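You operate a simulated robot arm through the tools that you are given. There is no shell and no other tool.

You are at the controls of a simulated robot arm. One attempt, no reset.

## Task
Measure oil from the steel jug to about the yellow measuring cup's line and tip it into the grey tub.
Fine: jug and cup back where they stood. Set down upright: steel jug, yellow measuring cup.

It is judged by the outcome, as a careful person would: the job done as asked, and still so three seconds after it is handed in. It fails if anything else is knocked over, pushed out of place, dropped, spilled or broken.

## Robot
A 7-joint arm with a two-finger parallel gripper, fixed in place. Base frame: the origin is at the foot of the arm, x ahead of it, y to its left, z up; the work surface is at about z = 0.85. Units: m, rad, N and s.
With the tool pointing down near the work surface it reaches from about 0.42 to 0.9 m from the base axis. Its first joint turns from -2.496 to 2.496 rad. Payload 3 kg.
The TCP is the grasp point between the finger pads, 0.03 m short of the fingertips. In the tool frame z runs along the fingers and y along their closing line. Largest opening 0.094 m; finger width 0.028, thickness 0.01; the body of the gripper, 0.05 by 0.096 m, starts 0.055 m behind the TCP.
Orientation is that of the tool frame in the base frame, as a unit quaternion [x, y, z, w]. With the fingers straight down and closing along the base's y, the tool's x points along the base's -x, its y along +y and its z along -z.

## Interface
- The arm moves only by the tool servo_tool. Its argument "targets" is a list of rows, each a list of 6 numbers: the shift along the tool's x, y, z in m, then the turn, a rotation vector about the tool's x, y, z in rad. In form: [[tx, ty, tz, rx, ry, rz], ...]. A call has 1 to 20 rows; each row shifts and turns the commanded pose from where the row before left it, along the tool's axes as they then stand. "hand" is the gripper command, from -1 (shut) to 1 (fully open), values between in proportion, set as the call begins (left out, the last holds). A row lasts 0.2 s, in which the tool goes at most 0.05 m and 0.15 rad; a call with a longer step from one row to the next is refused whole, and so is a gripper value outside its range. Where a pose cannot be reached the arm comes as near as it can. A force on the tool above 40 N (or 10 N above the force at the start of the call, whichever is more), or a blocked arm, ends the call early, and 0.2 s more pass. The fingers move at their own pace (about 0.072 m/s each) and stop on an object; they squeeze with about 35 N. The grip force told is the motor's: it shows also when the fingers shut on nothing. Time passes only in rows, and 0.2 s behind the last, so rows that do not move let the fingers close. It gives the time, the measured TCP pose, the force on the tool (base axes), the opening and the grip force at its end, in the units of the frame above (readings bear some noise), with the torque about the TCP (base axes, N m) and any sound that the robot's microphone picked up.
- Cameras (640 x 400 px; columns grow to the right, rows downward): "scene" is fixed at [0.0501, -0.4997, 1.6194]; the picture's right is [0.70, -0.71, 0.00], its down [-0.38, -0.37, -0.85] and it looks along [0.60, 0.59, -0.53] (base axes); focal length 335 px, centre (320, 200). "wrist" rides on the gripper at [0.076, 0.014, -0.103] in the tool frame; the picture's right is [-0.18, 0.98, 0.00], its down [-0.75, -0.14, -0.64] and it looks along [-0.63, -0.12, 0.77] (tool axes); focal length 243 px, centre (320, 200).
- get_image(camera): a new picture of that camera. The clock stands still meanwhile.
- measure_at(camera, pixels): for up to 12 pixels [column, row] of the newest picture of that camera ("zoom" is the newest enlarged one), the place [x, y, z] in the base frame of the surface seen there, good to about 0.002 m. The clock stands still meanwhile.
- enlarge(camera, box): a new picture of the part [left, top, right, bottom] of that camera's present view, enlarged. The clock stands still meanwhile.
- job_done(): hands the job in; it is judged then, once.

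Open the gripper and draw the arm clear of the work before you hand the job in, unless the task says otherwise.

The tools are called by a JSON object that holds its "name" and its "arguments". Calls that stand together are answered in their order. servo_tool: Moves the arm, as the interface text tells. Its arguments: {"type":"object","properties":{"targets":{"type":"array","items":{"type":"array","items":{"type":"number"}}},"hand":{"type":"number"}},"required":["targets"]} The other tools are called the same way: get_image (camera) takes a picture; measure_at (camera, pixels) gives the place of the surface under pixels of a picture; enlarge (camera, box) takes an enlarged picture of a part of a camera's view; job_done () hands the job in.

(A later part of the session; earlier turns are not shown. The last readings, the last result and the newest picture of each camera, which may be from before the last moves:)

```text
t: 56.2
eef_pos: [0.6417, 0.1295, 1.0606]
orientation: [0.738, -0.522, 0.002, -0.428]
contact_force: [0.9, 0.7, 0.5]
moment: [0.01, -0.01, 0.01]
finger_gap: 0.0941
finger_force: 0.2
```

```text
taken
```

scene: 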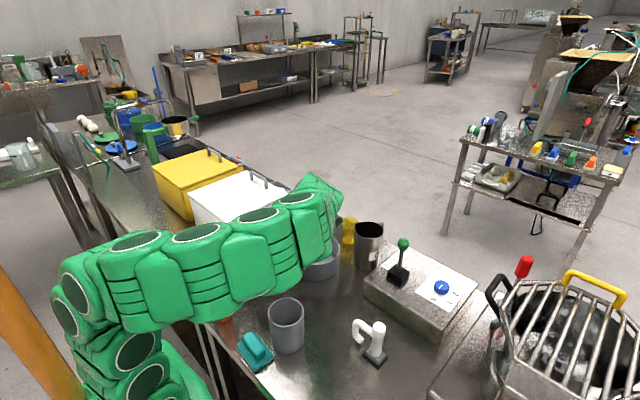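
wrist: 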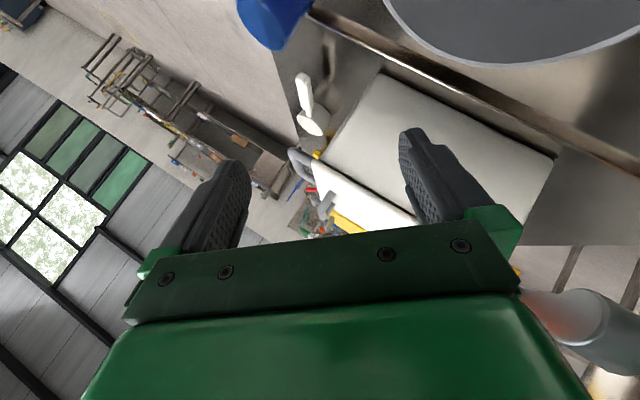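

82° reached. I try the last 33°.

{"name": "servo_tool", "arguments": {"targets": [[0, 0, 0, 0.0648, -0.1103, 0.0648], [0, 0, 0, 0.0648, -0.1103, 0.0648], [0, 0, 0, 0.0648, -0.1103, 0.0648], [0, 0, 0, 0.0648, -0.1103, 0.0648], [0, 0, 0, 0, 0, 0]]}}

{"name": "enlarge", "arguments": {"camera": "scene", "box": [180, 150, 420, 330]}}

{"name": "get_image", "arguments": {"camera": "wrist"}}

```text
t: 57.4
eef_pos: [0.6356, 0.1336, 1.0642]
orientation: [0.684, -0.521, -0.059, -0.507]
contact_force: [-0.1, 0.9, 0.5]
moment: [0.0, -0.02, 0.03]
finger_gap: 0.094
finger_force: 0.1
out of reach, approached as far as the arm can: row 2, 3, 4
```

```text
2.22 times, centred on (300, 240) of scene
```

zoom: 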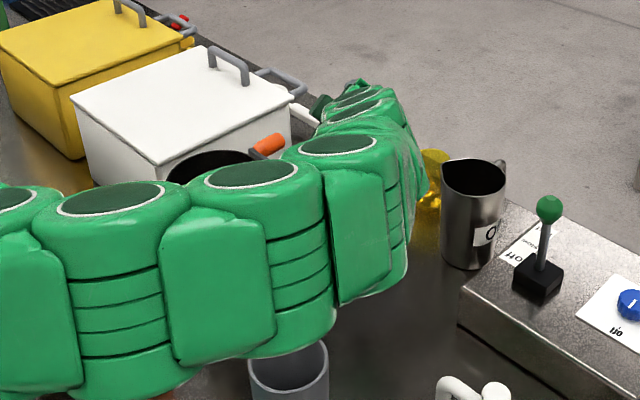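

```text
taken
```

wrist: 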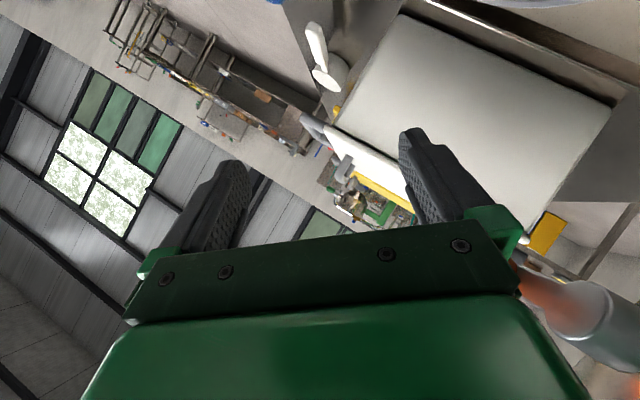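

The limit came at 95° (wrist too near the base). I return to upright and will rehearse with the pour direction turned 15° outward, which keeps the wrist farther out.

{"name": "servo_tool", "arguments": {"targets": [[0, 0, 0, -0.0622, 0.107, -0.0626], [0, 0, 0, -0.0622, 0.107, -0.0626], [0, 0, 0, -0.0622, 0.107, -0.0626], [0, 0, 0, -0.0622, 0.107, -0.0626], [0, 0, 0, -0.0622, 0.107, -0.0626], [0, 0, 0, -0.0622, 0.107, -0.0626], [0, 0, 0, -0.0622, 0.107, -0.0626], [0, 0, 0, -0.0622, 0.107, -0.0626], [0, 0, 0, -0.0622, 0.107, -0.0626], [0, 0, 0, -0.0622, 0.107, -0.0626], [0, 0, 0, -0.0622, 0.107, -0.0626], [0, 0, 0, -0.0622, 0.107, -0.0626], [0, 0, 0, 0, 0, 0]]}}

```text
t: 60.2
eef_pos: [0.6359, 0.1332, 1.0647]
orientation: [0.835, -0.394, 0.348, 0.163]
contact_force: [0.0, 0.6, -0.9]
moment: [0.02, -0.01, -0.01]
finger_gap: 0.0941
finger_force: 0.1
```

Back upright. Now I rehearse the tilt about the new axis, first half (57°).

{"name": "servo_tool", "arguments": {"targets": [[0, 0, 0, 0.0424, -0.1302, 0.0424], [0, 0, 0, 0.0424, -0.1302, 0.0424], [0, 0, 0, 0.0424, -0.1302, 0.0424], [0, 0, 0, 0.0424, -0.1302, 0.0424], [0, 0, 0, 0.0424, -0.1302, 0.0424], [0, 0, 0, 0.0424, -0.1302, 0.0424], [0, 0, 0, 0.0424, -0.1302, 0.0424]]}}

{"name": "get_image", "arguments": {"camera": "scene"}}

```text
t: 61.8
eef_pos: [0.6354, 0.1324, 1.0645]
orientation: [0.852, -0.485, 0.019, -0.197]
contact_force: [-0.2, 0.2, 0.2]
moment: [0.0, -0.04, 0.0]
finger_gap: 0.0939
finger_force: 0.1
```

```text
taken
```

scene: 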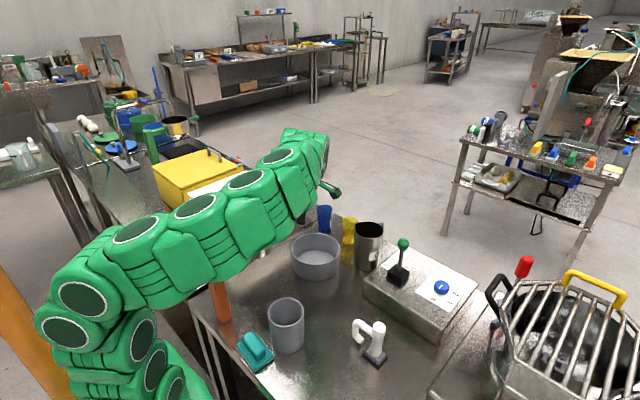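

Good. I continue to 115°.

{"name": "servo_tool", "arguments": {"targets": [[0, 0, 0, 0.0424, -0.1302, 0.0424], [0, 0, 0, 0.0424, -0.1302, 0.0424], [0, 0, 0, 0.0424, -0.1302, 0.0424], [0, 0, 0, 0.0424, -0.1302, 0.0424], [0, 0, 0, 0.0424, -0.1302, 0.0424], [0, 0, 0, 0.0424, -0.1302, 0.0424], [0, 0, 0, 0.0424, -0.1302, 0.0424]]}}

{"name": "enlarge", "arguments": {"camera": "scene", "box": [180, 130, 420, 330]}}

{"name": "get_image", "arguments": {"camera": "wrist"}}

```text
t: 63.4
eef_pos: [0.6358, 0.134, 1.0644]
orientation: [0.755, -0.483, -0.191, -0.4]
contact_force: [0.5, 0.5, -0.5]
moment: [0.0, 0.04, -0.01]
finger_gap: 0.0939
finger_force: 0.0
out of reach, approached as far as the arm can: row 5, 6, 7
```

```text
2.00 times, centred on (300, 230) of scene
```

zoom: 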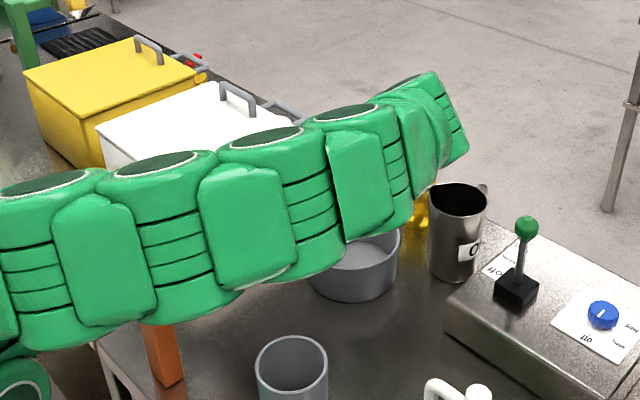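

```text
taken
```

wrist: 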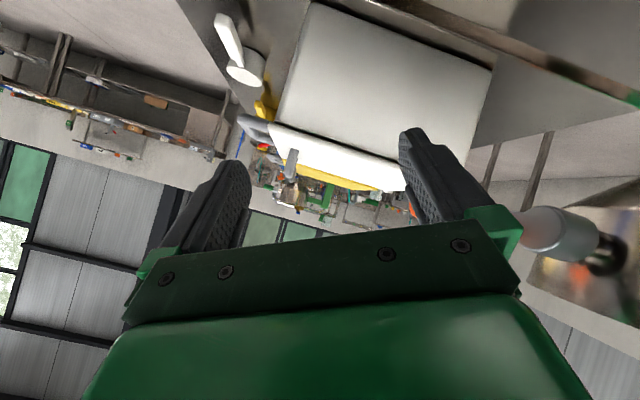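

This time 93° was the limit, so likely a wrist joint's end. I return to upright, then will flip the gripper half a turn about its axis to free that joint.

{"name": "servo_tool", "arguments": {"targets": [[0, 0, 0, -0.0437, 0.1336, -0.0438], [0, 0, 0, -0.0437, 0.1336, -0.0438], [0, 0, 0, -0.0437, 0.1336, -0.0438], [0, 0, 0, -0.0437, 0.1336, -0.0438], [0, 0, 0, -0.0437, 0.1336, -0.0438], [0, 0, 0, -0.0437, 0.1336, -0.0438], [0, 0, 0, -0.0437, 0.1336, -0.0438], [0, 0, 0, -0.0437, 0.1336, -0.0438], [0, 0, 0, -0.0437, 0.1336, -0.0438], [0, 0, 0, -0.0437, 0.1336, -0.0438], [0, 0, 0, -0.0437, 0.1336, -0.0438], [0.02, 0, -0.02, 0, 0, 0], [0.02, 0, -0.02, 0, 0, 0], [0.02, 0, -0.02, 0, 0, 0]]}}

```text
t: 66.4
eef_pos: [0.6364, 0.131, 1.1475]
orientation: [0.837, -0.392, 0.346, 0.162]
contact_force: [-0.5, 0.3, 0.5]
moment: [-0.01, -0.02, 0.0]
finger_gap: 0.0939
finger_force: 0.1
```

Upright again at z 1.148. I flip the gripper -180° about its own axis.

{"name": "servo_tool", "arguments": {"targets": [[0, 0, 0, 0, 0, -0.15], [0, 0, 0, 0, 0, -0.15], [0, 0, 0, 0, 0, -0.15], [0, 0, 0, 0, 0, -0.15], [0, 0, 0, 0, 0, -0.15], [0, 0, 0, 0, 0, -0.15], [0, 0, 0, 0, 0, -0.15], [0, 0, 0, 0, 0, -0.15], [0, 0, 0, 0, 0, -0.15], [0, 0, 0, 0, 0, -0.15], [0, 0, 0, 0, 0, -0.15], [0, 0, 0, 0, 0, -0.15], [0, 0, 0, 0, 0, -0.15], [0, 0, 0, 0, 0, -0.15], [0, 0, 0, 0, 0, -0.15], [0, 0, 0, 0, 0, -0.15], [0, 0, 0, 0, 0, -0.15], [0, 0, 0, 0, 0, -0.15], [0, 0, 0, 0, 0, -0.15], [0, 0, 0, 0, 0, -0.15]]}}

{"name": "get_image", "arguments": {"camera": "scene"}}

{"name": "get_image", "arguments": {"camera": "wrist"}}

```text
t: 70.6
eef_pos: [0.6363, 0.1323, 1.1488]
orientation: [0.451, 0.807, -0.137, 0.356]
contact_force: [0.5, 0.4, 0.4]
moment: [0.03, -0.02, 0.03]
finger_gap: 0.0941
finger_force: 0.1
```

```text
taken
```

scene: 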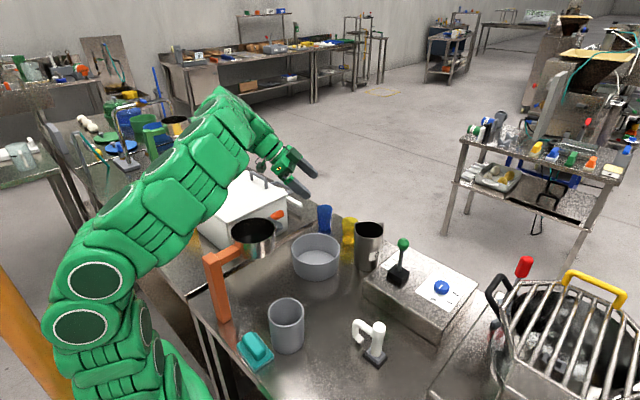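

```text
taken
```

wrist: 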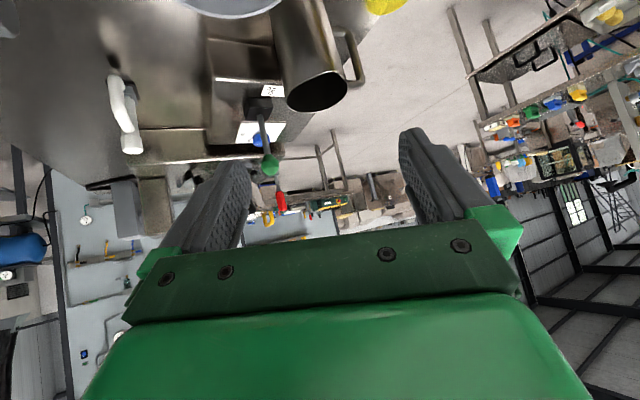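

The flip works. I complete it, lower to z 1.06, and rehearse the tilt about base X again (first 66°).

{"name": "servo_tool", "arguments": {"targets": [[0, 0, 0, 0, 0, -0.1416], [0.031, 0, 0.031, 0, 0, 0], [0.031, 0, 0.031, 0, 0, 0], [0, 0, 0, -0.0648, 0.1103, 0.0648], [0, 0, 0, -0.0648, 0.1103, 0.0648], [0, 0, 0, -0.0648, 0.1103, 0.0648], [0, 0, 0, -0.0648, 0.1103, 0.0648], [0, 0, 0, -0.0648, 0.1103, 0.0648], [0, 0, 0, -0.0648, 0.1103, 0.0648], [0, 0, 0, -0.0648, 0.1103, 0.0648], [0, 0, 0, -0.0648, 0.1103, 0.0648]]}}

{"name": "get_image", "arguments": {"camera": "scene"}}

```text
t: 73.0
eef_pos: [0.6363, 0.1327, 1.0627]
orientation: [0.518, 0.79, 0.319, 0.077]
contact_force: [-0.1, -0.2, 0.6]
moment: [-0.02, -0.02, -0.02]
finger_gap: 0.094
finger_force: 0.1
```

```text
taken
```

scene: 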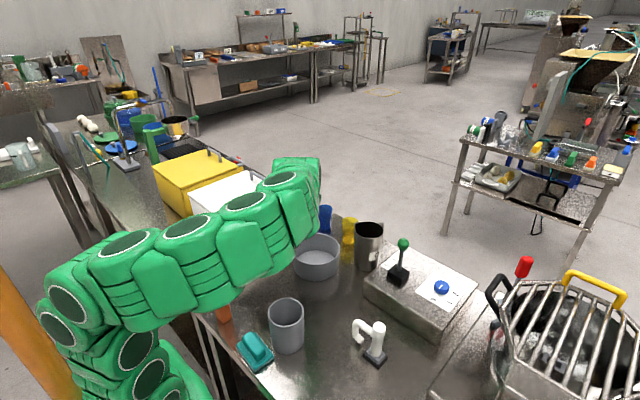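

Continue the rehearsal to 115°.

{"name": "servo_tool", "arguments": {"targets": [[0, 0, 0, -0.0648, 0.1103, 0.0648], [0, 0, 0, -0.0648, 0.1103, 0.0648], [0, 0, 0, -0.0648, 0.1103, 0.0648], [0, 0, 0, -0.0648, 0.1103, 0.0648], [0, 0, 0, -0.0648, 0.1103, 0.0648], [0, 0, 0, -0.0648, 0.1103, 0.0648]]}}

{"name": "enlarge", "arguments": {"camera": "scene", "box": [180, 130, 420, 330]}}

{"name": "get_image", "arguments": {"camera": "wrist"}}

```text
t: 74.4
eef_pos: [0.6343, 0.1348, 1.0628]
orientation: [0.522, 0.682, 0.509, -0.057]
contact_force: [0.9, 0.4, -0.3]
moment: [0.01, 0.0, 0.0]
finger_gap: 0.0939
finger_force: 0.1
out of reach, approached as far as the arm can: row 4, 5, 6
```

```text
2.00 times, centred on (300, 230) of scene
```

zoom: 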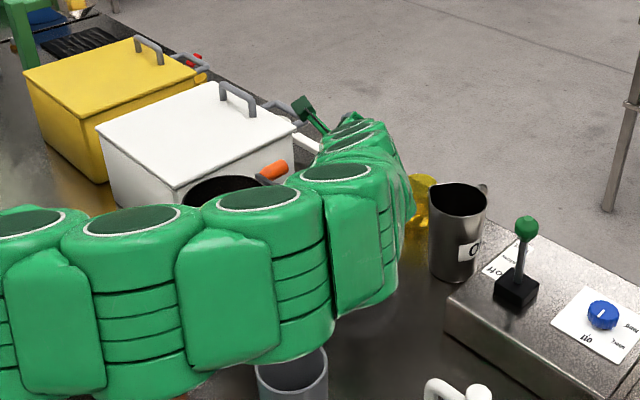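

```text
taken
```

wrist: 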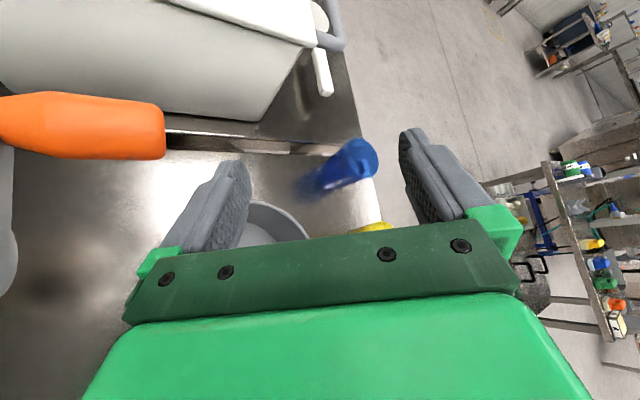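

About 93° again. I probe whether more tilt is available a little farther out: shift +4 cm in x, then tilt further.

{"name": "servo_tool", "arguments": {"targets": [[-0.0179, 0.0308, 0.0182, 0, 0, 0], [0, 0, 0, 0, 0, 0], [0, 0, 0, -0.0452, 0.0769, 0.0452], [0, 0, 0, -0.0452, 0.0769, 0.0452], [0, 0, 0, -0.0452, 0.0769, 0.0452], [0, 0, 0, -0.0452, 0.0769, 0.0452]]}}

{"name": "get_image", "arguments": {"camera": "scene"}}

```text
t: 75.8
eef_pos: [0.6647, 0.1307, 1.058]
orientation: [0.528, 0.686, 0.498, -0.052]
contact_force: [-0.7, -0.4, -0.6]
moment: [0.01, 0.0, -0.03]
finger_gap: 0.0939
finger_force: 0.1
out of reach, approached as far as the arm can: row 1, 3, 4, 5, 6
```

```text
taken
```

scene: 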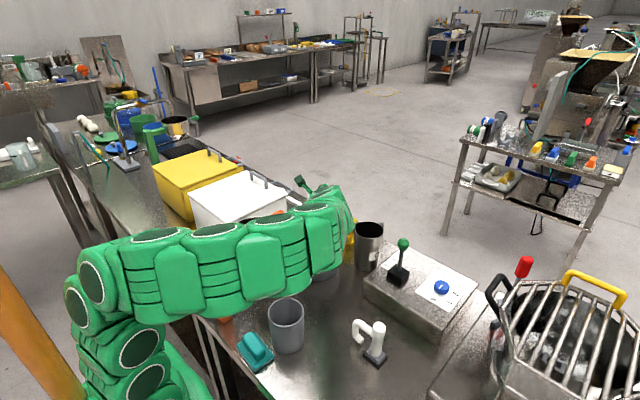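

Still 94°. I probe whether yawing the tool clockwise (towards +x) frees more tilt.

{"name": "servo_tool", "arguments": {"targets": [[0, 0, 0, -0.0697, -0.0733, 0.0582], [0, 0, 0, -0.0697, -0.0733, 0.0582], [0, 0, 0, -0.0697, -0.0733, 0.0582], [0, 0, 0, -0.0452, 0.0769, 0.0452], [0, 0, 0, -0.0452, 0.0769, 0.0452], [0, 0, 0, -0.0452, 0.0769, 0.0452], [0, 0, 0, -0.0452, 0.0769, 0.0452]]}}

{"name": "get_image", "arguments": {"camera": "scene"}}

```text
t: 77.4
eef_pos: [0.6622, 0.131, 1.0593]
orientation: [0.599, 0.474, 0.644, -0.042]
contact_force: [-0.1, -0.2, 0.4]
moment: [-0.04, -0.01, 0.02]
finger_gap: 0.0938
finger_force: 0.0
```

```text
taken
```

scene: 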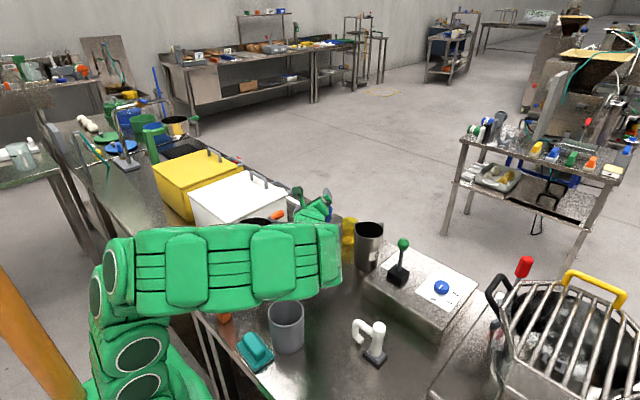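

That works: tilt is now about 117° with everything in reach. I reverse these moves to come back upright.

{"name": "servo_tool", "arguments": {"targets": [[0, 0, 0, 0.0452, -0.0769, -0.0452], [0, 0, 0, 0.0452, -0.0769, -0.0452], [0, 0, 0, 0.0452, -0.0769, -0.0452], [0, 0, 0, 0.0452, -0.0769, -0.0452], [0, 0, 0, 0.0697, 0.0733, -0.0582], [0, 0, 0, 0.0697, 0.0733, -0.0582], [0, 0, 0, 0.0697, 0.0733, -0.0582], [0, 0, 0, 0.0618, -0.1051, -0.0618], [0, 0, 0, 0.0618, -0.1051, -0.0618], [0, 0, 0, 0.0618, -0.1051, -0.0618], [0, 0, 0, 0.0618, -0.1051, -0.0618], [0, 0, 0, 0.0618, -0.1051, -0.0618], [0, 0, 0, 0.0618, -0.1051, -0.0618], [0, 0, 0, 0.0618, -0.1051, -0.0618], [0, 0, 0, 0.0618, -0.1051, -0.0618], [0, 0, 0, 0.0618, -0.1051, -0.0618], [0, 0, 0, 0.0618, -0.1051, -0.0618], [0, 0, 0, 0.0618, -0.1051, -0.0618], [0, 0, 0, 0.0618, -0.1051, -0.0618]]}}

{"name": "get_image", "arguments": {"camera": "scene"}}

```text
t: 81.4
eef_pos: [0.6647, 0.1306, 1.0589]
orientation: [0.397, 0.836, -0.167, 0.341]
contact_force: [0.0, 0.7, -0.1]
moment: [0.0, -0.02, 0.03]
finger_gap: 0.0941
finger_force: 0.0
```

```text
taken
```

scene: 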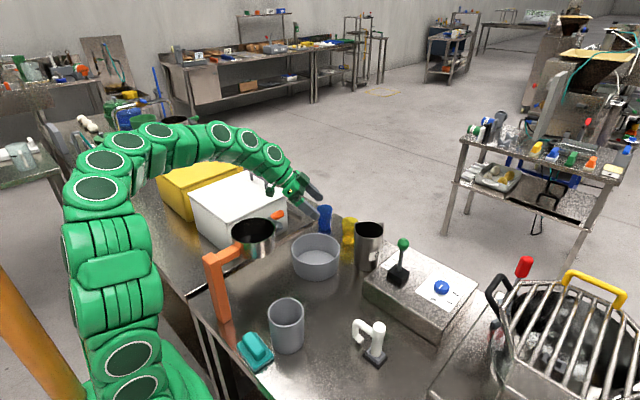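

Upright again with tool azimuth about -51°, 45° down. I set the opening to ~0.075 and move to the cup pre-grasp, 0.12 m back along the tool axis.

{"name": "servo_tool", "arguments": {"targets": [[0.0059, 0.0206, 0.018, 0, 0, 0], [0.0059, 0.0206, 0.018, 0, 0, 0], [0.0059, 0.0206, 0.018, 0, 0, 0], [0.0059, 0.0206, 0.018, 0, 0, 0], [0, 0, 0, 0, 0, 0]], "hand": 0.6}}

{"name": "get_image", "arguments": {"camera": "wrist"}}

{"name": "enlarge", "arguments": {"camera": "scene", "box": [270, 150, 410, 290]}}

```text
t: 82.6
eef_pos: [0.7478, 0.1539, 0.9903]
orientation: [0.398, 0.835, -0.168, 0.34]
contact_force: [-3.9, -28.8, -1.0]
moment: [0.12, -0.22, 2.59]
finger_gap: 0.0751
finger_force: 0.1
```

```text
taken
```

wrist: 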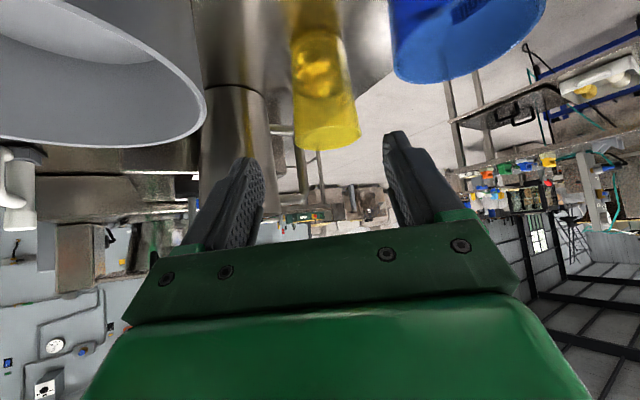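

```text
2.86 times, centred on (340, 220) of scene
```

zoom: 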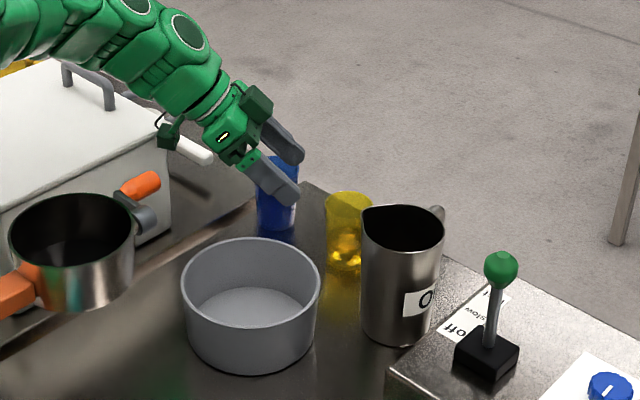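

A 29 N push in -y with torque: the wrist camera is touching something on the +y side, near scene zoom (170,135) by the boiler's white handle. I back off in -y at once, then up.

{"name": "servo_tool", "arguments": {"targets": [[-0.0083, -0.0094, 0.0083, 0, 0, 0], [-0.0083, -0.0094, 0.0083, 0, 0, 0], [-0.014, 0, -0.0143, 0, 0, 0], [-0.014, 0, -0.0143, 0, 0, 0]]}}

{"name": "enlarge", "arguments": {"camera": "scene", "box": [200, 120, 380, 260]}}

{"name": "get_image", "arguments": {"camera": "scene"}}

```text
t: 83.6
eef_pos: [0.75, 0.1275, 1.0286]
orientation: [0.397, 0.836, -0.167, 0.34]
contact_force: [-0.3, -0.4, -0.6]
moment: [0.0, 0.01, -0.03]
finger_gap: 0.0755
finger_force: 0.0
```

```text
2.86 times, centred on (290, 190) of scene
```

zoom: 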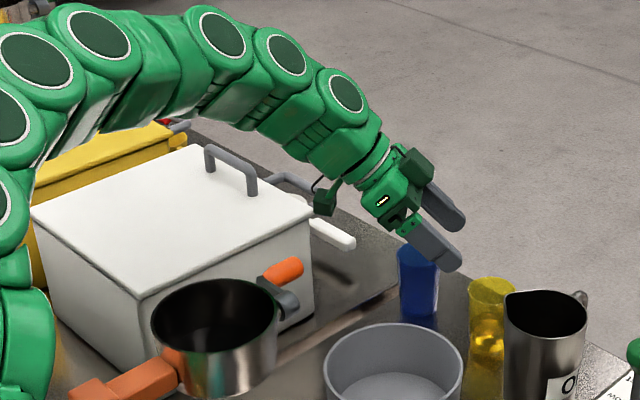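

```text
taken
```

scene: 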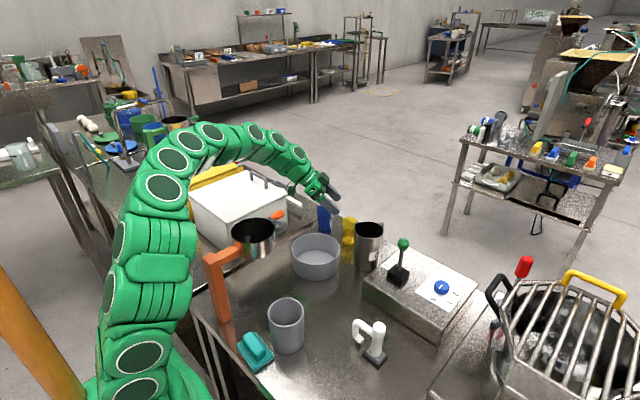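

The force is gone. I compare with the starting picture using the same enlargement box, to see whether the white handle or anything else moved.

{"name": "enlarge", "arguments": {"camera": "scene", "box": [260, 180, 420, 300]}}

{"name": "get_image", "arguments": {"camera": "wrist"}}

{"name": "measure_at", "arguments": {"camera": "scene", "pixels": [[290, 199], [300, 204], [283, 195], [268, 178], [300, 177], [275, 200], [240, 195], [285, 205]]}}

```text
3.33 times, centred on (340, 240) of scene
```

zoom: 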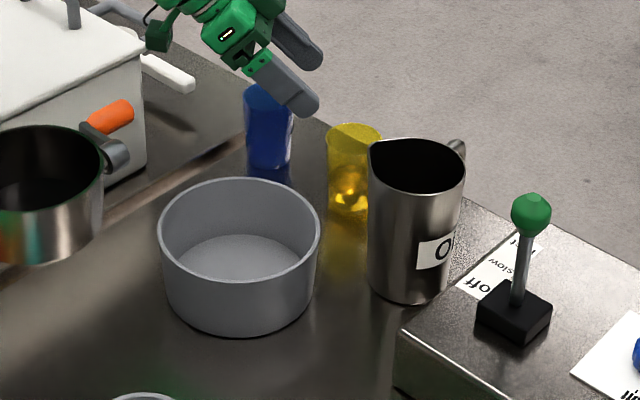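

```text
taken
```

wrist: 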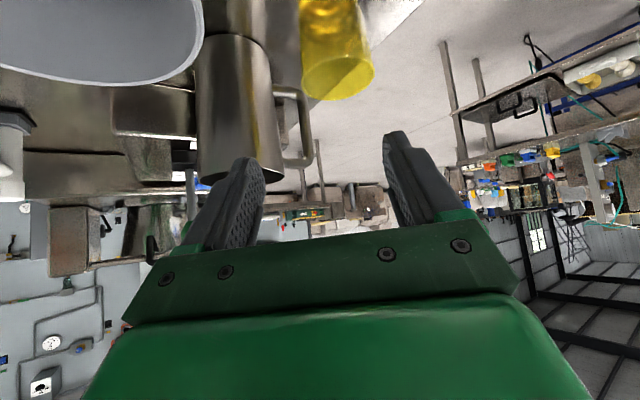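

```text
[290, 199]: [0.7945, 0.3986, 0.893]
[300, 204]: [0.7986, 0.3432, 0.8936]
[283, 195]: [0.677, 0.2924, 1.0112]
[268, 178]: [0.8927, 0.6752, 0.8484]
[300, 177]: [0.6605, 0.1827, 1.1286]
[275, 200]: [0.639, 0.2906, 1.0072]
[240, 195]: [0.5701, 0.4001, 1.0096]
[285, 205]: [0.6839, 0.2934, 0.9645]
```

Nothing moved: white handle, boiler, blue cup and tub are as at the start; the camera had only touched the boiler's corner (0.677,0.292). I instead go over the cup from above, away from the boiler.

{"name": "servo_tool", "arguments": {"targets": [[-0.0151, 0.0056, 0.0141, 0, 0, 0], [-0.0151, 0.0056, 0.0141, 0, 0, 0], [-0.0151, 0.0056, 0.0141, 0, 0, 0], [0, 0, 0, 0, 0, 0]]}}

{"name": "get_image", "arguments": {"camera": "wrist"}}

{"name": "enlarge", "arguments": {"camera": "scene", "box": [270, 150, 410, 290]}}

```text
t: 84.6
eef_pos: [0.8, 0.0888, 1.0305]
orientation: [0.397, 0.836, -0.167, 0.34]
contact_force: [0.4, -0.5, 1.1]
moment: [-0.04, 0.0, 0.01]
finger_gap: 0.0753
finger_force: 0.0
```

```text
taken
```

wrist: 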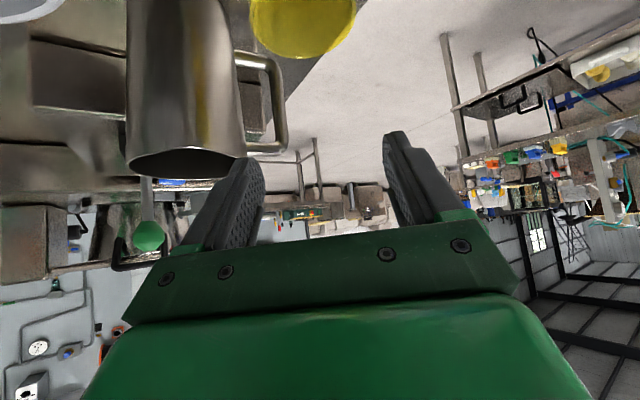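

```text
2.86 times, centred on (340, 220) of scene
```

zoom: 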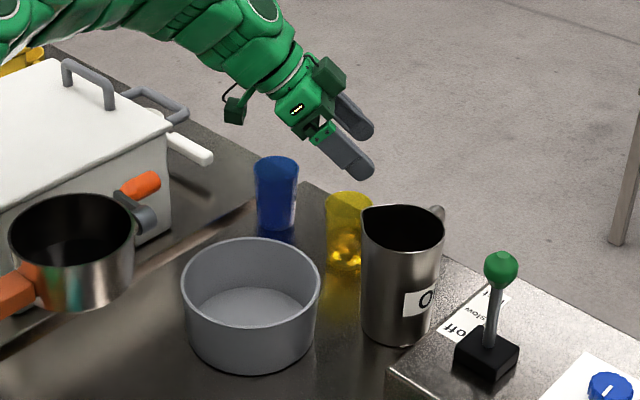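

Clear of everything. I descend vertically over the cup, most of the way first.

{"name": "servo_tool", "arguments": {"targets": [[0.0109, 0.0005, 0.0111, 0, 0, 0], [0.0109, 0.0005, 0.0111, 0, 0, 0], [0.0109, 0.0005, 0.0111, 0, 0, 0], [0.0109, 0.0005, 0.0111, 0, 0, 0], [0.0109, 0.0005, 0.0111, 0, 0, 0]]}}

{"name": "get_image", "arguments": {"camera": "wrist"}}

{"name": "enlarge", "arguments": {"camera": "scene", "box": [290, 160, 400, 270]}}

```text
t: 85.8
eef_pos: [0.8013, 0.0899, 0.9537]
orientation: [0.397, 0.836, -0.166, 0.34]
contact_force: [-0.8, -0.5, -0.2]
moment: [0.0, 0.01, 0.03]
finger_gap: 0.0751
finger_force: 0.1
```

```text
taken
```

wrist: 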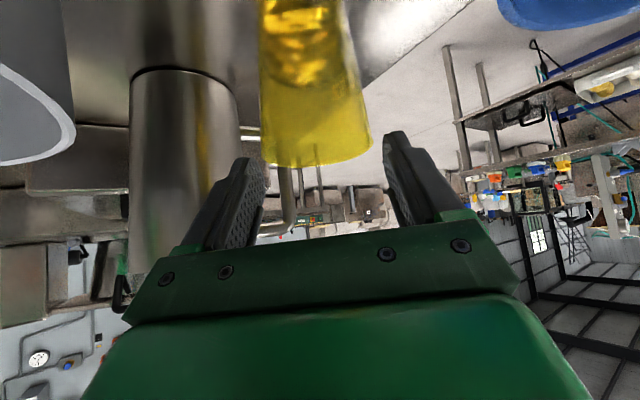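

```text
3.64 times, centred on (345, 215) of scene
```

zoom: 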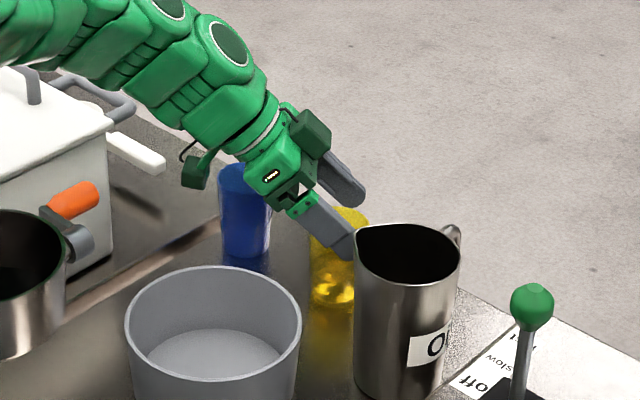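

The cup's rim (262–372 px) sits between the finger tips (265 and 385 px). I descend the remaining 4.8 cm.

{"name": "servo_tool", "arguments": {"targets": [[0.0109, 0.0005, 0.0111, 0, 0, 0], [0.0109, 0.0005, 0.0111, 0, 0, 0], [0.0109, 0.0005, 0.0111, 0, 0, 0], [0, 0, 0, 0, 0, 0]]}}

{"name": "get_image", "arguments": {"camera": "wrist"}}

{"name": "enlarge", "arguments": {"camera": "scene", "box": [290, 160, 400, 270]}}

```text
t: 86.8
eef_pos: [0.8045, 0.0903, 0.9084]
orientation: [0.397, 0.836, -0.166, 0.341]
contact_force: [0.2, 0.0, 0.7]
moment: [0.0, 0.01, -0.01]
finger_gap: 0.0751
finger_force: 0.1
```

```text
taken
```

wrist: 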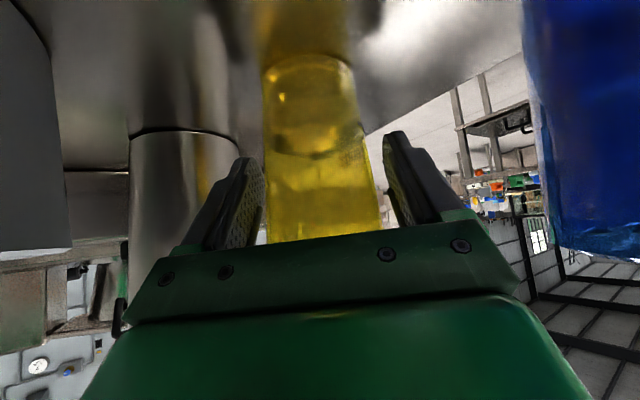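

```text
3.64 times, centred on (345, 215) of scene
```

zoom: 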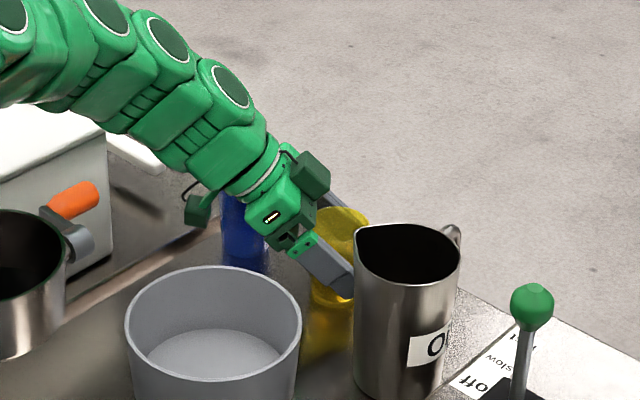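

The cup is centred within 2 mm. I close the fingers on it.

{"name": "servo_tool", "arguments": {"targets": [[0, 0, 0, 0, 0, 0], [0, 0, 0, 0, 0, 0], [0, 0, 0, 0, 0, 0], [0, 0, 0, 0, 0, 0]], "hand": -0.5}}

{"name": "get_image", "arguments": {"camera": "wrist"}}

{"name": "enlarge", "arguments": {"camera": "scene", "box": [320, 190, 380, 250]}}

```text
t: 87.8
eef_pos: [0.8034, 0.0894, 0.9087]
orientation: [0.398, 0.836, -0.167, 0.34]
contact_force: [-0.4, -0.3, 2.3]
moment: [0.0, -0.07, -0.02]
finger_gap: 0.0619
finger_force: 35.0
```

```text
taken
```

wrist: 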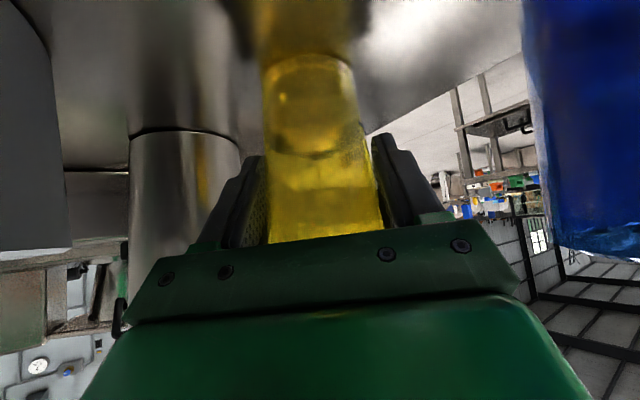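

```text
6.67 times, centred on (350, 220) of scene
```

zoom: 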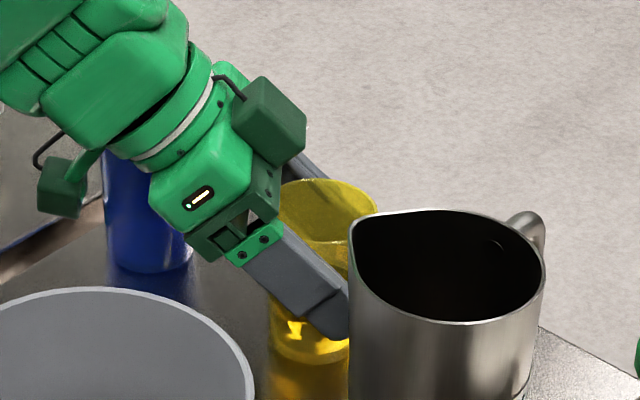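

Gripped (35 N). I lift gently by 4 cm and check.

{"name": "servo_tool", "arguments": {"targets": [[-0.0035, 0, -0.0036, 0, 0, 0], [-0.007, -0.0001, -0.0071, 0, 0, 0], [-0.007, -0.0001, -0.0071, 0, 0, 0], [-0.0105, -0.0001, -0.0107, 0, 0, 0], [0, 0, 0, 0, 0, 0]]}}

{"name": "get_image", "arguments": {"camera": "wrist"}}

{"name": "enlarge", "arguments": {"camera": "scene", "box": [310, 180, 390, 260]}}

```text
t: 89.0
eef_pos: [0.8034, 0.0904, 0.9486]
orientation: [0.397, 0.836, -0.167, 0.34]
contact_force: [0.1, -0.3, -1.8]
moment: [0.02, -0.02, 0.01]
finger_gap: 0.0619
finger_force: 35.3
```

```text
taken
```

wrist: 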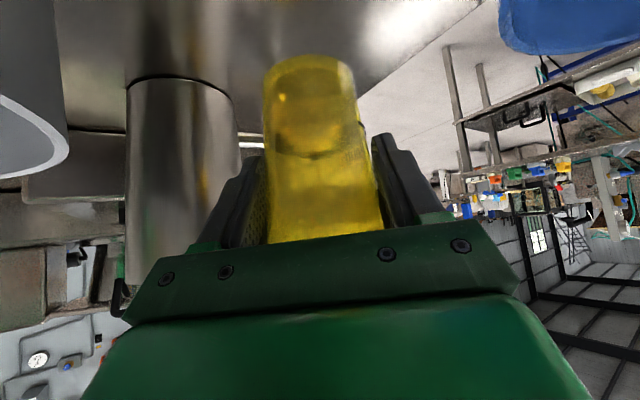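

```text
5.00 times, centred on (350, 220) of scene
```

zoom: 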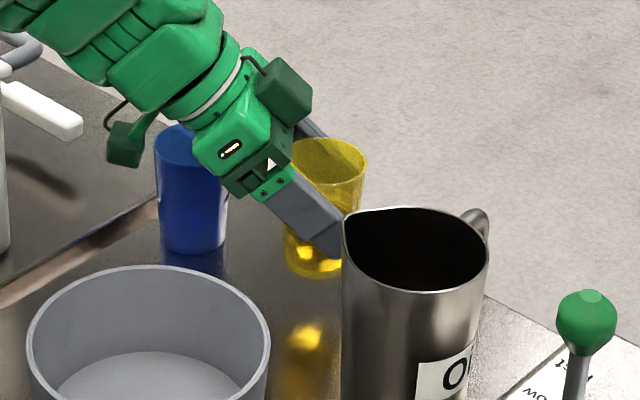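

The cup is held well, oil inside. I lift straight up 11 cm, then carry it level to over the tub (0.65,0.125,1.06).

{"name": "servo_tool", "arguments": {"targets": [[-0.0194, -0.0002, -0.0197, 0, 0, 0], [-0.0194, -0.0002, -0.0197, 0, 0, 0], [-0.0194, -0.0002, -0.0197, 0, 0, 0], [-0.0194, -0.0002, -0.0197, 0, 0, 0], [0.0063, -0.007, -0.0061, 0, 0, 0], [0.0127, -0.0139, -0.0123, 0, 0, 0], [0.0127, -0.0139, -0.0123, 0, 0, 0], [0.0127, -0.0139, -0.0123, 0, 0, 0], [0.0127, -0.0139, -0.0123, 0, 0, 0], [0.0127, -0.0139, -0.0123, 0, 0, 0], [0.0127, -0.0139, -0.0123, 0, 0, 0], [0.0063, -0.007, -0.0061, 0, 0, 0], [0, 0, 0, 0, 0, 0]]}}

{"name": "get_image", "arguments": {"camera": "wrist"}}

{"name": "get_image", "arguments": {"camera": "scene"}}

```text
t: 91.8
eef_pos: [0.6497, 0.1244, 1.0579]
orientation: [0.397, 0.836, -0.167, 0.34]
contact_force: [-0.1, 0.7, -2.0]
moment: [0.01, -0.03, -0.01]
finger_gap: 0.0622
finger_force: 34.6
```

```text
taken
```

wrist: 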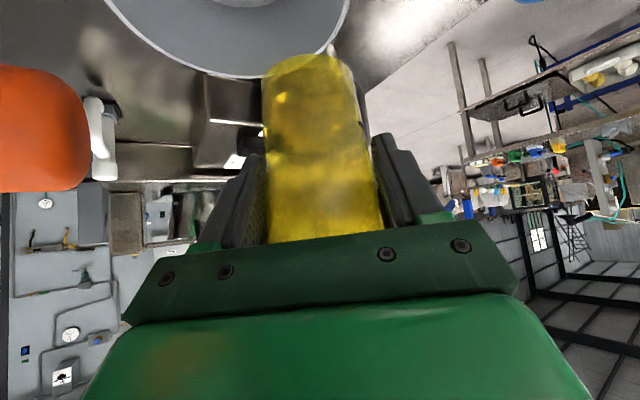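

```text
taken
```

scene: 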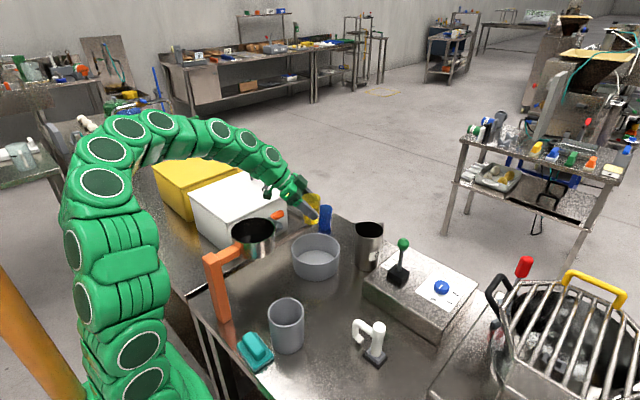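

The cup is over the tub. I check the orange pan handle's place (wrist (70,130)) relative to my camera before lowering.

{"name": "measure_at", "arguments": {"camera": "wrist", "pixels": [[80, 130], [60, 80], [60, 180], [20, 130], [230, 75], [330, 50], [200, 68]]}}

{"name": "enlarge", "arguments": {"camera": "scene", "box": [220, 160, 360, 290]}}

```text
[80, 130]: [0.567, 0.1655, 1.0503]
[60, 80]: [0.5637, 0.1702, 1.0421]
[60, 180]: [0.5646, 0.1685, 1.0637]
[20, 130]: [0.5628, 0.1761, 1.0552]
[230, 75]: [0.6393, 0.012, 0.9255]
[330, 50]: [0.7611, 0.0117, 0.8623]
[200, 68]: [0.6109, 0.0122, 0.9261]
```

```text
3.08 times, centred on (290, 225) of scene
```

zoom: 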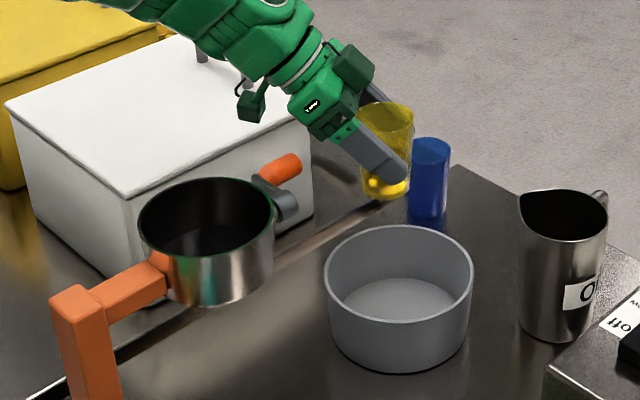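

The handle tip is at (0.567,0.165,1.05), just below the gripper, so I don't lower yet. I tilt 50° towards -y first (oil should stay in until about 60°).

{"name": "servo_tool", "arguments": {"targets": [[0, 0, 0, -0.0566, 0.097, 0.0546], [0, 0, 0, -0.0566, 0.097, 0.0546], [0, 0, 0, -0.0566, 0.097, 0.0546], [0, 0, 0, -0.0566, 0.097, 0.0546], [0, 0, 0, -0.0566, 0.097, 0.0546], [0, 0, 0, -0.0566, 0.097, 0.0546], [0, 0, 0, -0.0566, 0.097, 0.0546], [0, 0, 0, 0, 0, 0]]}}

{"name": "get_image", "arguments": {"camera": "wrist"}}

{"name": "enlarge", "arguments": {"camera": "scene", "box": [220, 160, 360, 290]}}

```text
t: 93.6
eef_pos: [0.6494, 0.1263, 1.0581]
orientation: [0.504, 0.828, 0.204, 0.14]
contact_force: [-0.6, 0.0, -1.3]
moment: [-0.05, -0.02, 0.0]
finger_gap: 0.0621
finger_force: 35.2
```

```text
taken
```

wrist: 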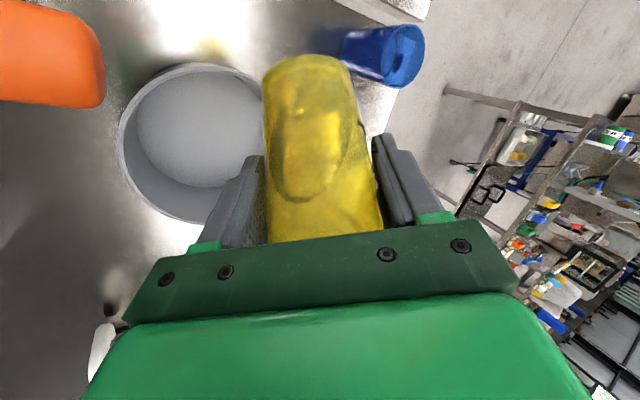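

```text
3.08 times, centred on (290, 225) of scene
```

zoom: 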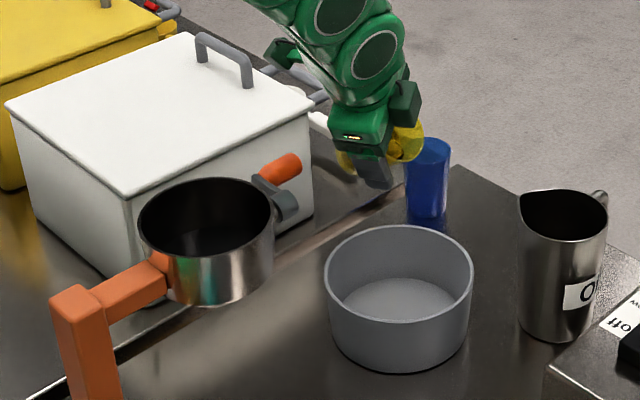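

Oil is still inside and the way is clear. I lower 3.5 cm, closer to the tub.

{"name": "servo_tool", "arguments": {"targets": [[0.0005, -0.0084, 0.0154, 0, 0, 0], [0.0005, -0.0084, 0.0154, 0, 0, 0], [0, 0, 0, 0, 0, 0]]}}

{"name": "get_image", "arguments": {"camera": "wrist"}}

```text
t: 94.4
eef_pos: [0.6479, 0.1267, 1.0226]
orientation: [0.504, 0.828, 0.202, 0.14]
contact_force: [-0.7, 0.0, -2.0]
moment: [-0.06, -0.03, -0.01]
finger_gap: 0.0621
finger_force: 34.9
```

```text
taken
```

wrist: 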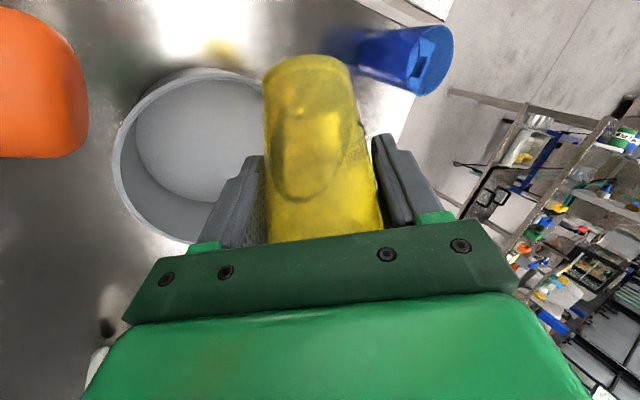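

I tilt on slowly to about 65° and watch for the pour.

{"name": "servo_tool", "arguments": {"targets": [[0, 0, 0, -0.0396, 0.0679, 0.0382], [0, 0, 0, -0.0396, 0.0679, 0.0382], [0, 0, 0, -0.0396, 0.0679, 0.0382]]}}

{"name": "get_image", "arguments": {"camera": "wrist"}}

{"name": "enlarge", "arguments": {"camera": "scene", "box": [260, 180, 380, 290]}}

```text
t: 95.2
eef_pos: [0.65, 0.126, 1.0233]
orientation: [0.519, 0.794, 0.309, 0.073]
contact_force: [0.2, -0.5, -1.4]
moment: [-0.05, -0.02, 0.0]
finger_gap: 0.0619
finger_force: 35.2
```

```text
taken
```

wrist: 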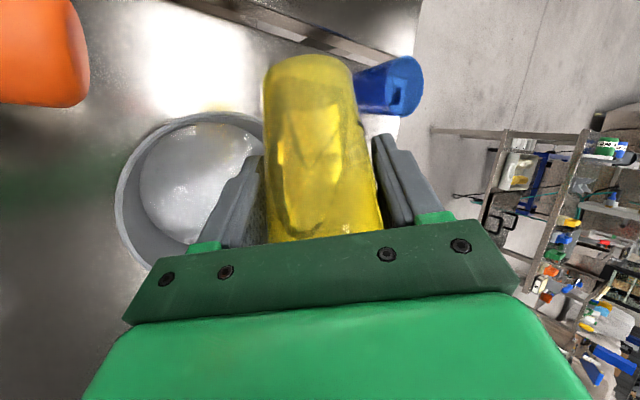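

```text
3.64 times, centred on (320, 235) of scene
```

zoom: 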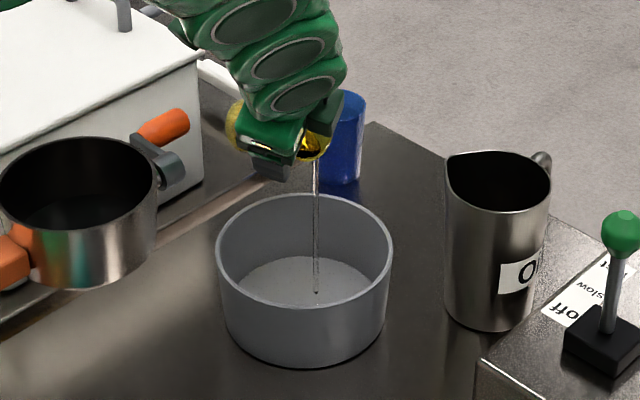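

A thin stream falls into the tub's middle (scene zoom (315,290)). I hold, then tilt on by small steps.

{"name": "servo_tool", "arguments": {"targets": [[0, 0, 0, 0, 0, 0], [0, 0, 0, 0, 0, 0], [0, 0, 0, -0.0396, 0.0679, 0.0382], [0, 0, 0, 0, 0, 0], [0, 0, 0, 0, 0, 0], [0, 0, 0, -0.0396, 0.0679, 0.0382], [0, 0, 0, 0, 0, 0], [0, 0, 0, 0, 0, 0]]}}

{"name": "get_image", "arguments": {"camera": "wrist"}}

{"name": "enlarge", "arguments": {"camera": "scene", "box": [260, 180, 380, 290]}}

```text
t: 97.0
eef_pos: [0.6499, 0.1265, 1.0229]
orientation: [0.523, 0.764, 0.377, 0.028]
contact_force: [0.2, -0.8, -1.8]
moment: [-0.01, 0.02, -0.03]
finger_gap: 0.0618
finger_force: 34.7
```

```text
taken
```

wrist: 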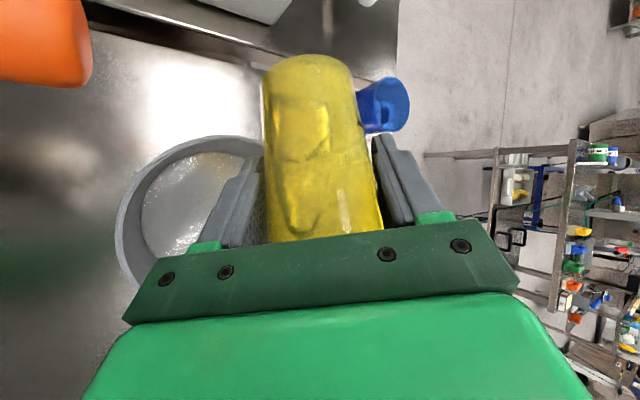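

```text
3.64 times, centred on (320, 235) of scene
```

zoom: 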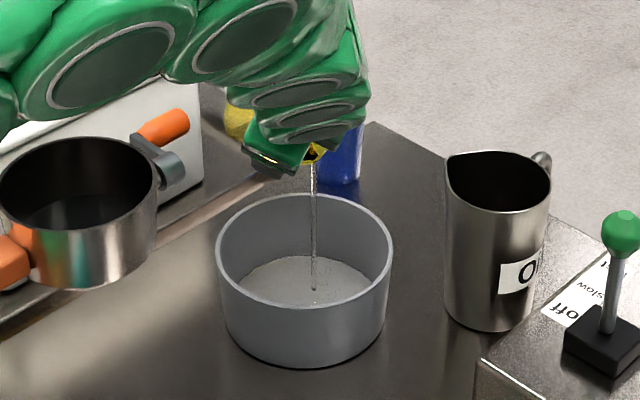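

The stream keeps falling inside the tub. I continue tilting step by step to about 90°.

{"name": "servo_tool", "arguments": {"targets": [[0, 0, 0, -0.0396, 0.0679, 0.0382], [0, 0, 0, 0, 0, 0], [0, 0, 0, 0, 0, 0], [0, 0, 0, -0.0396, 0.0679, 0.0382], [0, 0, 0, 0, 0, 0], [0, 0, 0, 0, 0, 0], [0, 0, 0, -0.0396, 0.0679, 0.0382], [0, 0, 0, 0, 0, 0], [0, 0, 0, 0, 0, 0]]}}

{"name": "get_image", "arguments": {"camera": "wrist"}}

{"name": "enlarge", "arguments": {"camera": "scene", "box": [260, 180, 380, 290]}}

```text
t: 99.0
eef_pos: [0.6497, 0.1255, 1.0235]
orientation: [0.523, 0.707, 0.475, -0.04]
contact_force: [-0.1, -0.1, -1.6]
moment: [0.0, -0.01, 0.02]
finger_gap: 0.0621
finger_force: 35.0
```

```text
taken
```

wrist: 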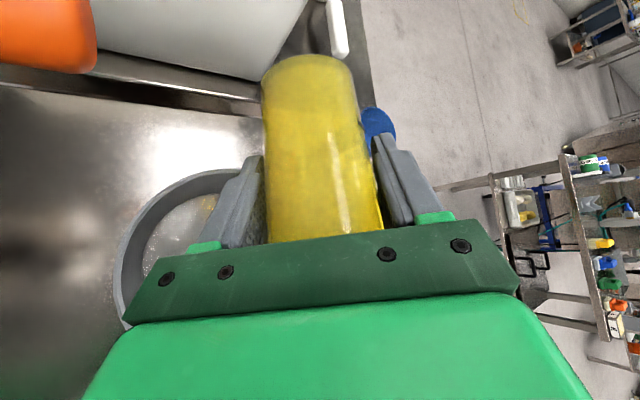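

```text
3.64 times, centred on (320, 235) of scene
```

zoom: 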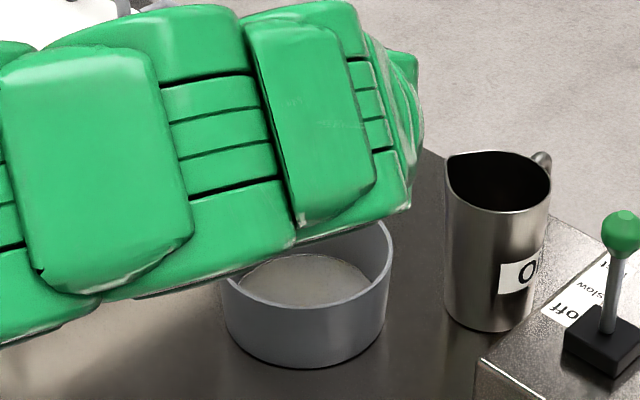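

At 90°, the cup looks nearly empty. As rehearsed, I now yaw -20° and tilt further to drain the rest.

{"name": "servo_tool", "arguments": {"targets": [[0, 0, 0, -0.0645, -0.0735, 0.0638], [0, 0, 0, -0.0645, -0.0735, 0.0638], [0, 0, 0, -0.0645, -0.0735, 0.0638], [0, 0, 0, -0.0396, 0.0679, 0.0382], [0, 0, 0, -0.0396, 0.0679, 0.0382], [0, 0, 0, -0.0396, 0.0679, 0.0382], [0, 0, 0, 0, 0, 0]]}}

{"name": "get_image", "arguments": {"camera": "wrist"}}

{"name": "get_image", "arguments": {"camera": "scene"}}

```text
t: 100.6
eef_pos: [0.6499, 0.1256, 1.0233]
orientation: [0.616, 0.54, 0.573, -0.008]
contact_force: [-0.4, -0.2, -1.8]
moment: [-0.01, -0.02, -0.01]
finger_gap: 0.062
finger_force: 35.0
```

```text
taken
```

wrist: 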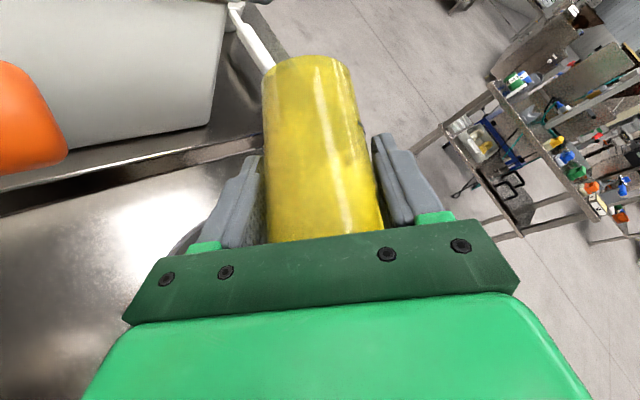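

```text
taken
```

scene: 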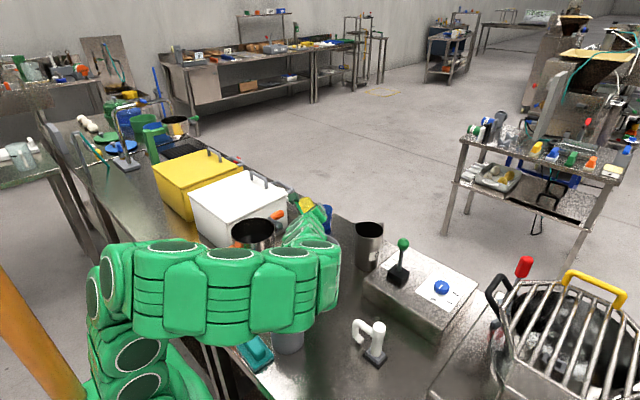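

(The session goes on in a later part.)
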